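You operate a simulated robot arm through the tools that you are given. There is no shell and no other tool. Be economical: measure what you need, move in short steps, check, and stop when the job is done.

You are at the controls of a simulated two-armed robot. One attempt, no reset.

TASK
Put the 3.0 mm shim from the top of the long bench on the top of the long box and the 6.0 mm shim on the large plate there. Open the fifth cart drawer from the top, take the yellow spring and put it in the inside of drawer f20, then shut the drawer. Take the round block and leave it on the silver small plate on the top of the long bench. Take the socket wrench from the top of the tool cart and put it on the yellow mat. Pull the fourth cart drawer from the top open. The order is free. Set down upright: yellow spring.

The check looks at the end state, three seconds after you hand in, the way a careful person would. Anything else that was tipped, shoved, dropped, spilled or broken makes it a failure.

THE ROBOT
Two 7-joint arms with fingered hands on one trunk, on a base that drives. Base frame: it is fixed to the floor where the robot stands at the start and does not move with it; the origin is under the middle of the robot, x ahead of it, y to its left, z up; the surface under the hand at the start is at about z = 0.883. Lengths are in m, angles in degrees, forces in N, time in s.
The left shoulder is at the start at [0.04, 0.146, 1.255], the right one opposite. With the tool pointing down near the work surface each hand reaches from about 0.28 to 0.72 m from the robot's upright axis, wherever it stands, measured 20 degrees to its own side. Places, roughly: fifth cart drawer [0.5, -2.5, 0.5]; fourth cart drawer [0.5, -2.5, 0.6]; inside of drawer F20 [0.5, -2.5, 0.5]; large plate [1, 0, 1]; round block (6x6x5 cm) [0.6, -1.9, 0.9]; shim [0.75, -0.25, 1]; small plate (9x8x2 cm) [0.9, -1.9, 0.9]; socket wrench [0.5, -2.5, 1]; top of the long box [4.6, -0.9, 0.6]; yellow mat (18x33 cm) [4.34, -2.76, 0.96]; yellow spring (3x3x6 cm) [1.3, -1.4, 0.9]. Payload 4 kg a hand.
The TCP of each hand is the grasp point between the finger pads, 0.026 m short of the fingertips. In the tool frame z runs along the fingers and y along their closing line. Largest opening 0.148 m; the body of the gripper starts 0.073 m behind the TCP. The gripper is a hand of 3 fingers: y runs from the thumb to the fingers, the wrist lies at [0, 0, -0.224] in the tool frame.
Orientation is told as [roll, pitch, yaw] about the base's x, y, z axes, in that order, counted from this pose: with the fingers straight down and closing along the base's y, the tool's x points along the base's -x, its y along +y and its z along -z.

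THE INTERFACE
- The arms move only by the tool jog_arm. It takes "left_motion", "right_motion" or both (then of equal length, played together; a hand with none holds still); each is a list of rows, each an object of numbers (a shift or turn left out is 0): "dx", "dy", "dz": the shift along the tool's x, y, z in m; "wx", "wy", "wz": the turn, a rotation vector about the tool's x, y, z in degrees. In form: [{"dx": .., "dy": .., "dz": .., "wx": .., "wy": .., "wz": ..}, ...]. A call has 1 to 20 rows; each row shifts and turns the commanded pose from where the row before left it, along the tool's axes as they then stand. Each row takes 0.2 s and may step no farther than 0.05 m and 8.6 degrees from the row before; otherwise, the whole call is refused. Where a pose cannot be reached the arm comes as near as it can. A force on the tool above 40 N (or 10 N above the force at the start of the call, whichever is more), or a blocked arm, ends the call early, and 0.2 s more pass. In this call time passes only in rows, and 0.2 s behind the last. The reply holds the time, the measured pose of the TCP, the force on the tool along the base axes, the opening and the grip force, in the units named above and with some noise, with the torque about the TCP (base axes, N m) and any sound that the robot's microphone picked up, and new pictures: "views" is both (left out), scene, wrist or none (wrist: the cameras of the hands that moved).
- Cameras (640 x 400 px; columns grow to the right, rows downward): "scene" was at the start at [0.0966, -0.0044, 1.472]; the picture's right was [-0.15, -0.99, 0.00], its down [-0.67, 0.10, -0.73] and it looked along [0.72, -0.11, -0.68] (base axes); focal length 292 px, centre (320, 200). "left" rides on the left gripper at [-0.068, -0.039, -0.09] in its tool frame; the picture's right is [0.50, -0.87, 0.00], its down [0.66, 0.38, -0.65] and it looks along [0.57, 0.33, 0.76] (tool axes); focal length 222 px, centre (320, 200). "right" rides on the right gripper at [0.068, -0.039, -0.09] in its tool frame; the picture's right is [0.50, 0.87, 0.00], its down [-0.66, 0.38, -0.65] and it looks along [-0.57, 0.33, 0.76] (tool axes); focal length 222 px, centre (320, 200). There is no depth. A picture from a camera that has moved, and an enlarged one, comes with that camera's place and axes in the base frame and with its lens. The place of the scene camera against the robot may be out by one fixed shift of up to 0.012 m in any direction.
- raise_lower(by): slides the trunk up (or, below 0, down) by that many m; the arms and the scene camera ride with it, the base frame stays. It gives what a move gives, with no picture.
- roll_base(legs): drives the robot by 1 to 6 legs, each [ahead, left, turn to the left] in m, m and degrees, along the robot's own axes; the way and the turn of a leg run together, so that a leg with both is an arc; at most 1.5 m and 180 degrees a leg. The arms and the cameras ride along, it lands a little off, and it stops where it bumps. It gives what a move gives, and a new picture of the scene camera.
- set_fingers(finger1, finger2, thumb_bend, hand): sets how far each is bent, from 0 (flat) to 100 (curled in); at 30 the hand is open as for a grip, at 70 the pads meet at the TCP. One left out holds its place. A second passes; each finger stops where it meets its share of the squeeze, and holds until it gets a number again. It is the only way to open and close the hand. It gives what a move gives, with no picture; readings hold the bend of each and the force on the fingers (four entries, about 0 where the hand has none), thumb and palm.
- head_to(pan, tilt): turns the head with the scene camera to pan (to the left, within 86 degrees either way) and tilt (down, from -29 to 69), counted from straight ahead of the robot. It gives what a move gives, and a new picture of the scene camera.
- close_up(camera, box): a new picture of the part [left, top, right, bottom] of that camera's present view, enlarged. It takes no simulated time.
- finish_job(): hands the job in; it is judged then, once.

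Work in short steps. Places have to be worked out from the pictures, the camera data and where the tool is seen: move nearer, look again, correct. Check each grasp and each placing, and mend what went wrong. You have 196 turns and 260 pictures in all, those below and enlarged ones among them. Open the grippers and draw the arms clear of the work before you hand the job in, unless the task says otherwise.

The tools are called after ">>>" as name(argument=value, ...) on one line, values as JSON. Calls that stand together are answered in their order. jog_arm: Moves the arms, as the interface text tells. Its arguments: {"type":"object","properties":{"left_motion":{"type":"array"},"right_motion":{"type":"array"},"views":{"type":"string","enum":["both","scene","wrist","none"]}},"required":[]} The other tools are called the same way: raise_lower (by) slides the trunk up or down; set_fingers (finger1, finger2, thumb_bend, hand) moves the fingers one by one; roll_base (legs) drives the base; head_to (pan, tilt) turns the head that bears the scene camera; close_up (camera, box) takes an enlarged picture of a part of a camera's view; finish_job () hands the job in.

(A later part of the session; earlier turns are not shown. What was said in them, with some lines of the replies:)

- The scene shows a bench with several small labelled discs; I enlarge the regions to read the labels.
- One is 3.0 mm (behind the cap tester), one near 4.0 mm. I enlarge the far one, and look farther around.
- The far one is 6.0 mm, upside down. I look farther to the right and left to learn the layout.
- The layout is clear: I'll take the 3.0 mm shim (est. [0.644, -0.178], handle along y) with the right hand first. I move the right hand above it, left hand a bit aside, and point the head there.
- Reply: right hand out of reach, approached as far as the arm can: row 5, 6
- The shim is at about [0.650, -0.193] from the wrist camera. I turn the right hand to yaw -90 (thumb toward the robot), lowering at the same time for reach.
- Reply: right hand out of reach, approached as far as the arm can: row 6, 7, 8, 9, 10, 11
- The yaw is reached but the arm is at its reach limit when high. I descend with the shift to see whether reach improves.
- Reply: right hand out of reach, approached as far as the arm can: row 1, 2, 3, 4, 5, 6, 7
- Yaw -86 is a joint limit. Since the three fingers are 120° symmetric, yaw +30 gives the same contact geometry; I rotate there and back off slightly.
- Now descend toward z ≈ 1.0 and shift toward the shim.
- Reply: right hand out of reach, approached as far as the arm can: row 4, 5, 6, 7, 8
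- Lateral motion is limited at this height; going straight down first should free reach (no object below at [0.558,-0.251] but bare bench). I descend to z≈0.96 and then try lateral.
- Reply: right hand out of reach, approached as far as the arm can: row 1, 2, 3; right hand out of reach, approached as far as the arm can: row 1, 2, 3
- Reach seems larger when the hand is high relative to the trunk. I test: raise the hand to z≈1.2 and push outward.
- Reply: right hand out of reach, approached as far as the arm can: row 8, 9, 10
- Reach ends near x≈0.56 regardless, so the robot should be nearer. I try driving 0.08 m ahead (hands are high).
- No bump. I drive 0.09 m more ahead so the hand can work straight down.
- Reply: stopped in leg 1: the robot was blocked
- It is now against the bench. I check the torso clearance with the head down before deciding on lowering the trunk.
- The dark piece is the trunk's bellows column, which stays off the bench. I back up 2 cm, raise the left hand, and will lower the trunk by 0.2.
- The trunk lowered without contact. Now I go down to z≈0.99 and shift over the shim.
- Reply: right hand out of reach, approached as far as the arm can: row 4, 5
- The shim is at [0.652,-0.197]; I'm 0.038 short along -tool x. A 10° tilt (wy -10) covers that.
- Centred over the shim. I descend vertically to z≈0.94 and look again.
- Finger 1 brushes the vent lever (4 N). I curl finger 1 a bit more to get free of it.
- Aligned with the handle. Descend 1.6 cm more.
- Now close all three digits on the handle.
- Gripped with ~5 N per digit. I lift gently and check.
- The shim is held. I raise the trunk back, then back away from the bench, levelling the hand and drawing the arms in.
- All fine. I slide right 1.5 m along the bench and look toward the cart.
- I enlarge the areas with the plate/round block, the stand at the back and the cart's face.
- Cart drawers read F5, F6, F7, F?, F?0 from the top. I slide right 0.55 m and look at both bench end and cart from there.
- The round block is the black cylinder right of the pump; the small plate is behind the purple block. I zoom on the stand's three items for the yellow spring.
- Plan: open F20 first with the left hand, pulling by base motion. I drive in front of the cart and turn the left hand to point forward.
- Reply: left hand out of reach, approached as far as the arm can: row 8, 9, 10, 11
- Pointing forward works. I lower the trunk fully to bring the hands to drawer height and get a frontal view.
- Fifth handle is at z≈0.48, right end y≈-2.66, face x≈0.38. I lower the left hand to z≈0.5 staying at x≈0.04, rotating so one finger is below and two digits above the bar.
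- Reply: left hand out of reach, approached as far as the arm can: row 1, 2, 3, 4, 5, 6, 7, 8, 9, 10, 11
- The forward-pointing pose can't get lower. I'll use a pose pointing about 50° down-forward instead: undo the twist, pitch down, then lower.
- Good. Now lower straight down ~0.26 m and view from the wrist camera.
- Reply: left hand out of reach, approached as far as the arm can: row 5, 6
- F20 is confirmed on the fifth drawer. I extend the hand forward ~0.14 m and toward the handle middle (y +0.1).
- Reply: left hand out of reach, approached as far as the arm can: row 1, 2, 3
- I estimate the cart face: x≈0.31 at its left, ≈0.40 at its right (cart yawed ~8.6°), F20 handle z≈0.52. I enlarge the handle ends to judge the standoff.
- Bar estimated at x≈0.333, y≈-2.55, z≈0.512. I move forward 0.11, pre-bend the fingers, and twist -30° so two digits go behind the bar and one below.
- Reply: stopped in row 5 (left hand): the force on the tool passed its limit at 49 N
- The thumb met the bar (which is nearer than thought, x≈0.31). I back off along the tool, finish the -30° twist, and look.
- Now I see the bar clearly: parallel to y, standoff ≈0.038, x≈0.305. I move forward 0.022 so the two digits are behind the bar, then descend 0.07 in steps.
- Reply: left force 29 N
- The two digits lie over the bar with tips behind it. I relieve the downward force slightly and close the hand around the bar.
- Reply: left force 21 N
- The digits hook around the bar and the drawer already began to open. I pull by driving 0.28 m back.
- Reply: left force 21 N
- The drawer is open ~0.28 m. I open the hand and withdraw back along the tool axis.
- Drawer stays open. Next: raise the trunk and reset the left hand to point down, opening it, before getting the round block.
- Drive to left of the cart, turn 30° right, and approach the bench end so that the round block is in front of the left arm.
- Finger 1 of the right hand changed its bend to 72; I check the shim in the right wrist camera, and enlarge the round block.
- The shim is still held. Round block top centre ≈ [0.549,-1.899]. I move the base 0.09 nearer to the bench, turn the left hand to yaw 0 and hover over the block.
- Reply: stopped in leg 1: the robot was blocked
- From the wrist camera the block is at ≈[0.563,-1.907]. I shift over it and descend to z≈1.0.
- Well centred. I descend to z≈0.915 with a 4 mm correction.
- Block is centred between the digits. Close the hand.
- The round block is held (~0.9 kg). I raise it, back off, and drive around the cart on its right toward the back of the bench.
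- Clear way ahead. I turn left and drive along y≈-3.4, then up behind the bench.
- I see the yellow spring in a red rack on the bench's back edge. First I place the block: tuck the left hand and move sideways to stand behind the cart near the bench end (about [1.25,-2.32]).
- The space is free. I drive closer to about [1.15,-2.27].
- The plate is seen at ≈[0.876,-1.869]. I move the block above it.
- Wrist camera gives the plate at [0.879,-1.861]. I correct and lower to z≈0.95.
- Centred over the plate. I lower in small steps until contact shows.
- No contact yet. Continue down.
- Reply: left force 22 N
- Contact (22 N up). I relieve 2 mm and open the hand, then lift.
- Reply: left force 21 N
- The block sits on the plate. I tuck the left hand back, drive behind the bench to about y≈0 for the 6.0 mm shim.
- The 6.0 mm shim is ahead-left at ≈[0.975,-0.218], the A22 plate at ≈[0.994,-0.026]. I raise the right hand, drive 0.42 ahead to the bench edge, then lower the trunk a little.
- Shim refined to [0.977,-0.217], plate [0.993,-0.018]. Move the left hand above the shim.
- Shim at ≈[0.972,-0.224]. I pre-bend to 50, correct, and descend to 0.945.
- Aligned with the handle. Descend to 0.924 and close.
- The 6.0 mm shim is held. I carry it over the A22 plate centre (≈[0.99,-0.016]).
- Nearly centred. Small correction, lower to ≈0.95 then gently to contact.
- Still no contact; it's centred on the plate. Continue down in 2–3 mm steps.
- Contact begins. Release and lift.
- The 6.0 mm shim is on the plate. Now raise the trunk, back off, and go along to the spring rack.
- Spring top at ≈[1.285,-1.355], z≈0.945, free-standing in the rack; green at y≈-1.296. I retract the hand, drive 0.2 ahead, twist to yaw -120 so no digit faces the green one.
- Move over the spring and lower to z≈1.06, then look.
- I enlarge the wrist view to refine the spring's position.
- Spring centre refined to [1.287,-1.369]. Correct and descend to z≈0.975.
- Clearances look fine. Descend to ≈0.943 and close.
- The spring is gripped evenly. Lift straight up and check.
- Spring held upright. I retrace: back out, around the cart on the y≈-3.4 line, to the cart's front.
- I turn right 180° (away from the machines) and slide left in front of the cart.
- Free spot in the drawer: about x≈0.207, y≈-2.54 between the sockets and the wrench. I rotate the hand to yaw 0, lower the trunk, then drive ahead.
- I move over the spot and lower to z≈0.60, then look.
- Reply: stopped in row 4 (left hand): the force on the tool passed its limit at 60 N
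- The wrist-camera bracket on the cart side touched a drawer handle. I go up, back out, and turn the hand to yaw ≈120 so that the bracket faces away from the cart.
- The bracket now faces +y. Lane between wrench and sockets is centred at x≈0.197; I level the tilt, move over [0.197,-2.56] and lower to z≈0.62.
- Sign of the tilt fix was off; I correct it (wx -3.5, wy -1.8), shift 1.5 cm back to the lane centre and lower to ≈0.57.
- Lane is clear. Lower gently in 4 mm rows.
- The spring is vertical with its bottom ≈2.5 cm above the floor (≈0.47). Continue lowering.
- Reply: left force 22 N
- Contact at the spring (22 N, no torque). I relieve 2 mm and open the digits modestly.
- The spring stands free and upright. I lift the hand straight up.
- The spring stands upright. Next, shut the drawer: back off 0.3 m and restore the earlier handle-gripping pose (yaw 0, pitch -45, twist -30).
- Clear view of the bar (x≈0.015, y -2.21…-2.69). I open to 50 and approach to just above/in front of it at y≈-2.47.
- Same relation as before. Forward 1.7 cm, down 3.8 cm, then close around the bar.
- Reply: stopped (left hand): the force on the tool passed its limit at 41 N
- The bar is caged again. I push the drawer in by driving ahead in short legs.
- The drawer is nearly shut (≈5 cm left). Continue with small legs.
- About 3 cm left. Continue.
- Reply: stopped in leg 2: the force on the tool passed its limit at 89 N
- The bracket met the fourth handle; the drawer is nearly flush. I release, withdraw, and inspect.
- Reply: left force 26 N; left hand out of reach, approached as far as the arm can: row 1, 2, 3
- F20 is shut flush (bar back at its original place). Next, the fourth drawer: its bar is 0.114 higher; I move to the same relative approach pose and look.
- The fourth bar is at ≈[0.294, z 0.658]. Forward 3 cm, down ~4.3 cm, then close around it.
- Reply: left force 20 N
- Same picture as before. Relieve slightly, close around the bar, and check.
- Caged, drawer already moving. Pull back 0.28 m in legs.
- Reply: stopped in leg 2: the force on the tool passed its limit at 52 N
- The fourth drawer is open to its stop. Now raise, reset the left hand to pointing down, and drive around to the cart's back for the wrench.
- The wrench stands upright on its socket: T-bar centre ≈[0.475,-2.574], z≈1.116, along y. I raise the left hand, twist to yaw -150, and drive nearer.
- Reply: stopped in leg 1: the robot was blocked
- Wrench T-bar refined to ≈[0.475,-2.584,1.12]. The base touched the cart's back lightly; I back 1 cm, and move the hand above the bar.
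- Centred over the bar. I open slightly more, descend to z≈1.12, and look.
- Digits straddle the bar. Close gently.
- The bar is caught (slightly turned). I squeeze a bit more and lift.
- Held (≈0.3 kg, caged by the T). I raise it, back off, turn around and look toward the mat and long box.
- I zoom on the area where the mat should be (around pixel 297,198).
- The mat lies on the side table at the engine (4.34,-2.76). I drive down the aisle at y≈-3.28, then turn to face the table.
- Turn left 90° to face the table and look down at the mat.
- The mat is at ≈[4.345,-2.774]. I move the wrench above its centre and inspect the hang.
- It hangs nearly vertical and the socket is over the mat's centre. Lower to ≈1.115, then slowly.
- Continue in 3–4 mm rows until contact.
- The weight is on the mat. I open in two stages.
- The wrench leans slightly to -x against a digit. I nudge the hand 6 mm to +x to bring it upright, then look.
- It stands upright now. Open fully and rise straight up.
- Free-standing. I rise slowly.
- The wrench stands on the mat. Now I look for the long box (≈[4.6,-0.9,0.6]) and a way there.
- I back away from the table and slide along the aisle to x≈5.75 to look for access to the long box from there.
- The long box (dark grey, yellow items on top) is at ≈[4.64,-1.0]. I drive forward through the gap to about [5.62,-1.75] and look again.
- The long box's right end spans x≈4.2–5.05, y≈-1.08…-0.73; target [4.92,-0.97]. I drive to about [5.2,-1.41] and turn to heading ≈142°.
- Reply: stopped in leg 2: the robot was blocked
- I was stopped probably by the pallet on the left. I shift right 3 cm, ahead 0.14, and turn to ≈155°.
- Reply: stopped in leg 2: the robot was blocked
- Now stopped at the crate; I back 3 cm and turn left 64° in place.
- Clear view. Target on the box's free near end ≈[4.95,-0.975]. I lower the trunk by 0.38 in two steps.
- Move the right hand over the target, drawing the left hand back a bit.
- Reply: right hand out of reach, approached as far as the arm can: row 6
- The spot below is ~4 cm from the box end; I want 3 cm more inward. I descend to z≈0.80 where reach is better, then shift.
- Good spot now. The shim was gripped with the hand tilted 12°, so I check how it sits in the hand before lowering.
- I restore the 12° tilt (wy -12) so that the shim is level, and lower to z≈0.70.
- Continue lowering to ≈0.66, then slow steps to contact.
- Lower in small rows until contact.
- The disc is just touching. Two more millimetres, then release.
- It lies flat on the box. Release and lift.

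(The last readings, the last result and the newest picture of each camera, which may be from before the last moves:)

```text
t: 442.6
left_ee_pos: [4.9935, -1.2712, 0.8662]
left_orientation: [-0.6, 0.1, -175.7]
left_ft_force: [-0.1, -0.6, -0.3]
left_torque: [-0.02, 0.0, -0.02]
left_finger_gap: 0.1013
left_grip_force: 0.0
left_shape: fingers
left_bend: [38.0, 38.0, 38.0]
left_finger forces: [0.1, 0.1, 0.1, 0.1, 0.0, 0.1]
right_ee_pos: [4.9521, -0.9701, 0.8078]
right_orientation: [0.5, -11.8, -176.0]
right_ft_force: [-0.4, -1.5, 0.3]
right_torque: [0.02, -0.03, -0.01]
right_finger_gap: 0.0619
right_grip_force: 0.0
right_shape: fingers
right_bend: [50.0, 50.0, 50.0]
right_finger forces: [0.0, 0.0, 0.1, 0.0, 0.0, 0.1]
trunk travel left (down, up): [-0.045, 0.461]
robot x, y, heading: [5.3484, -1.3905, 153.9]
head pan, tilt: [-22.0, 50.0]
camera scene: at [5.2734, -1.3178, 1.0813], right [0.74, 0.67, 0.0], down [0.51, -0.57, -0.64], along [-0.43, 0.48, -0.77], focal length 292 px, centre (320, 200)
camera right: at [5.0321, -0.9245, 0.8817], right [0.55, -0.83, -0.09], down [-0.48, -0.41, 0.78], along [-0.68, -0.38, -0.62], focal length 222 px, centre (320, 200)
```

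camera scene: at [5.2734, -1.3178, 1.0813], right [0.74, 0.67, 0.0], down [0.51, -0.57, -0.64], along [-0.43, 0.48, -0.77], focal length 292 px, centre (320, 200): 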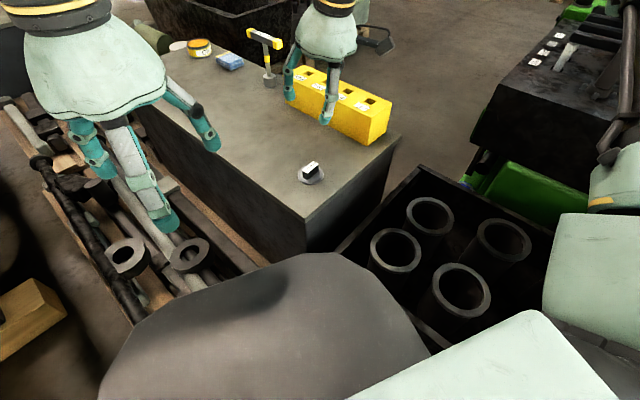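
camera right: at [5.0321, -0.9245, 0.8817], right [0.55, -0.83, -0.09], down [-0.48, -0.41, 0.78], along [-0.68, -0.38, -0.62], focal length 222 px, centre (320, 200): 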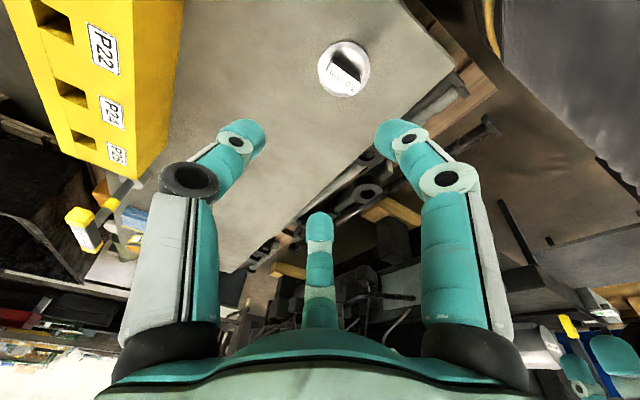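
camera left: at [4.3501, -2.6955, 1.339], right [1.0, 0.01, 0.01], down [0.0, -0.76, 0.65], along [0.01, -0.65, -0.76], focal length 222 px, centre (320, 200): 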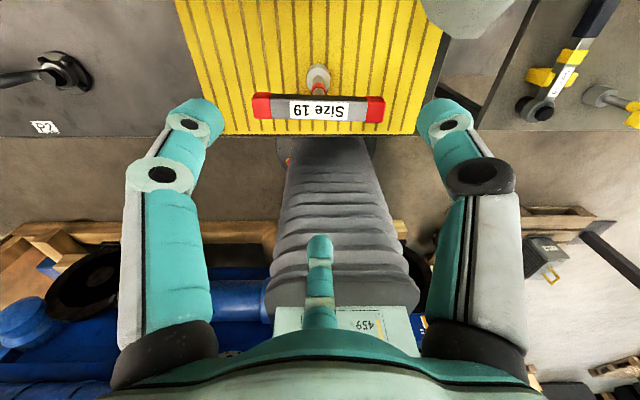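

The 3.0 mm shim rests on the long box. I raise the trunk, open both hands fully, and draw the arms back.

>>> raise_lower(by=0.38)

>>> jog_arm(right_motion=[{"wy": 4, "dx": 0.03}, {"wy": 4, "dx": 0.03}, {"wy": 4, "dx": 0.03}, {"dx": 0.03}], views="none")

>>> set_fingers(hand="right", finger1=30, finger2=30, thumb_bend=30)

>>> set_fingers(hand="left", finger1=30, finger2=30, thumb_bend=30)

>>> head_to(pan=50, tilt=20)

```text
t: 446.2
left_ee_pos: [4.9922, -1.2705, 1.2483]
left_orientation: [-0.7, 0.1, -175.7]
left_ft_force: [-0.1, -0.2, 0.0]
left_torque: [0.05, -0.02, 0.0]
left_finger_gap: 0.1012
left_grip_force: 0.0
left_shape: fingers
left_bend: [38.0, 38.0, 38.0]
left_finger forces: [0.0, 0.0, 0.0, 0.0, 0.0, 0.0]
right_ee_pos: [4.9505, -0.969, 1.189]
right_orientation: [0.5, -11.8, -176.1]
right_ft_force: [-0.3, 0.1, 0.0]
right_torque: [-0.01, -0.03, -0.02]
right_finger_gap: 0.0616
right_grip_force: 0.0
right_shape: fingers
right_bend: [50.0, 50.0, 50.0]
right_finger forces: [0.0, 0.0, 0.1, 0.0, 0.0, 0.1]
trunk travel left (down, up): [-0.425, 0.081]
robot x, y, heading: [5.3506, -1.3903, 154.0]
head pan, tilt: [-22.0, 50.0]
```

```text
t: 447.2
left_ee_pos: [4.9943, -1.2713, 1.2483]
left_orientation: [-0.7, 0.0, -175.7]
left_ft_force: [0.6, 0.4, 1.0]
left_torque: [-0.02, -0.01, -0.02]
left_finger_gap: 0.1014
left_grip_force: 0.1
left_shape: fingers
left_bend: [38.0, 38.0, 38.0]
left_finger forces: [0.1, 0.0, 0.0, 0.1, 0.0, 0.0]
right_ee_pos: [5.0727, -0.9616, 1.1765]
right_orientation: [0.5, 0.2, -175.9]
right_ft_force: [0.2, 0.0, -0.3]
right_torque: [0.0, 0.0, 0.01]
right_finger_gap: 0.0617
right_grip_force: 0.1
right_shape: fingers
right_bend: [50.0, 50.0, 50.0]
right_finger forces: [0.0, 0.0, 0.0, 0.0, 0.0, 0.1]
trunk travel left (down, up): [-0.425, 0.081]
robot x, y, heading: [5.3489, -1.3948, 153.7]
head pan, tilt: [-22.0, 50.0]
```

```text
t: 448.2
left_ee_pos: [4.992, -1.2715, 1.2478]
left_orientation: [-0.7, 0.3, -175.7]
left_ft_force: [0.9, 0.6, 0.2]
left_torque: [0.0, -0.01, -0.01]
left_finger_gap: 0.1014
left_grip_force: 0.0
left_shape: fingers
left_bend: [38.0, 38.0, 38.0]
left_finger forces: [0.1, 0.1, 0.0, 0.0, 0.0, 0.0]
right_ee_pos: [5.0698, -0.9606, 1.1768]
right_orientation: [0.5, 0.2, -176.0]
right_ft_force: [0.5, -0.7, -0.4]
right_torque: [0.0, -0.02, -0.01]
right_finger_gap: 0.1266
right_grip_force: 0.0
right_shape: fingers
right_bend: [30.0, 30.0, 30.0]
right_finger forces: [0.0, 0.0, 0.0, 0.1, 0.0, 0.1]
trunk travel left (down, up): [-0.425, 0.081]
robot x, y, heading: [5.35, -1.3924, 154.0]
head pan, tilt: [-22.0, 50.0]
```

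```text
t: 449.2
left_ee_pos: [4.9927, -1.2708, 1.249]
left_orientation: [-0.8, 0.1, -175.7]
left_ft_force: [-0.9, 1.0, 0.2]
left_torque: [-0.02, 0.01, 0.05]
left_finger_gap: 0.1264
left_grip_force: 0.0
left_shape: fingers
left_bend: [30.0, 30.0, 30.0]
left_finger forces: [0.0, 0.0, 0.0, 0.0, 0.1, 0.0]
right_ee_pos: [5.0699, -0.9611, 1.1757]
right_orientation: [0.4, 0.2, -176.0]
right_ft_force: [0.2, -0.4, -0.2]
right_torque: [0.0, 0.01, -0.04]
right_finger_gap: 0.1267
right_grip_force: 0.1
right_shape: fingers
right_bend: [30.0, 30.0, 30.0]
right_finger forces: [0.1, 0.1, 0.1, 0.0, 0.1, 0.0]
trunk travel left (down, up): [-0.425, 0.081]
robot x, y, heading: [5.3488, -1.3926, 153.9]
head pan, tilt: [-22.0, 50.0]
```

```text
t: 450.7
left_ee_pos: [4.9931, -1.2712, 1.2476]
left_orientation: [-0.7, 0.2, -175.7]
left_ft_force: [0.0, 0.1, -0.6]
left_torque: [0.01, 0.01, 0.02]
left_finger_gap: 0.1263
left_grip_force: 0.1
left_shape: fingers
left_bend: [30.0, 30.0, 30.0]
left_finger forces: [0.0, 0.0, 0.0, 0.0, 0.0, 0.0]
right_ee_pos: [5.0687, -0.9612, 1.1759]
right_orientation: [0.5, 0.2, -176.0]
right_ft_force: [0.9, 0.4, 0.4]
right_torque: [0.02, -0.01, -0.01]
right_finger_gap: 0.1263
right_grip_force: 0.0
right_shape: fingers
right_bend: [30.0, 30.0, 30.0]
right_finger forces: [0.0, 0.0, 0.1, 0.0, 0.0, 0.0]
trunk travel left (down, up): [-0.425, 0.081]
robot x, y, heading: [5.3537, -1.3942, 153.9]
head pan, tilt: [50.0, 20.0]
camera scene: at [5.2394, -1.4124, 1.5077], right [-0.41, 0.91, 0.0], down [0.31, 0.14, -0.94], along [-0.86, -0.38, -0.34], focal length 292 px, centre (320, 200)
```

scene: 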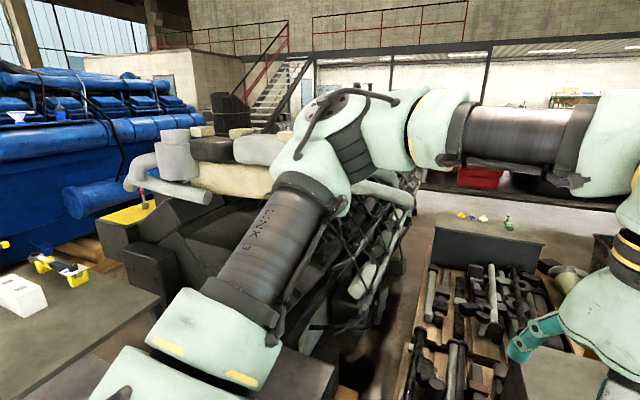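

The wrench still stands on the mat, all items are placed, and the hands are open and clear. I hand in.

>>> finish_job()

```text
The job is handed in.
```

I placed every item as asked and handed the job in; the result of the check isn't known to me.

- **Shims:** the 3.0 mm shim lies on the long box and the 6.0 mm shim on plate A22, which I took as the large plate.
- **Spring and drawers:** I stood the yellow spring upright in drawer F20 and shut it. The fourth cart drawer is open. I didn't look at the spring again after shutting F20.
- **Round block:** it is on the small plate on the long bench.
- **Socket wrench:** it stands on its socket on the yellow mat.
- **Contact on the way:** one finger brushed the vent lever on the cap tester. The base bumped the bench, the back of the cart, a crate and probably a pallet, stopping each time, and the hand pressed on the cart's drawer handles. I saw nothing moved or tipped in the pictures, but I didn't check each one closely.
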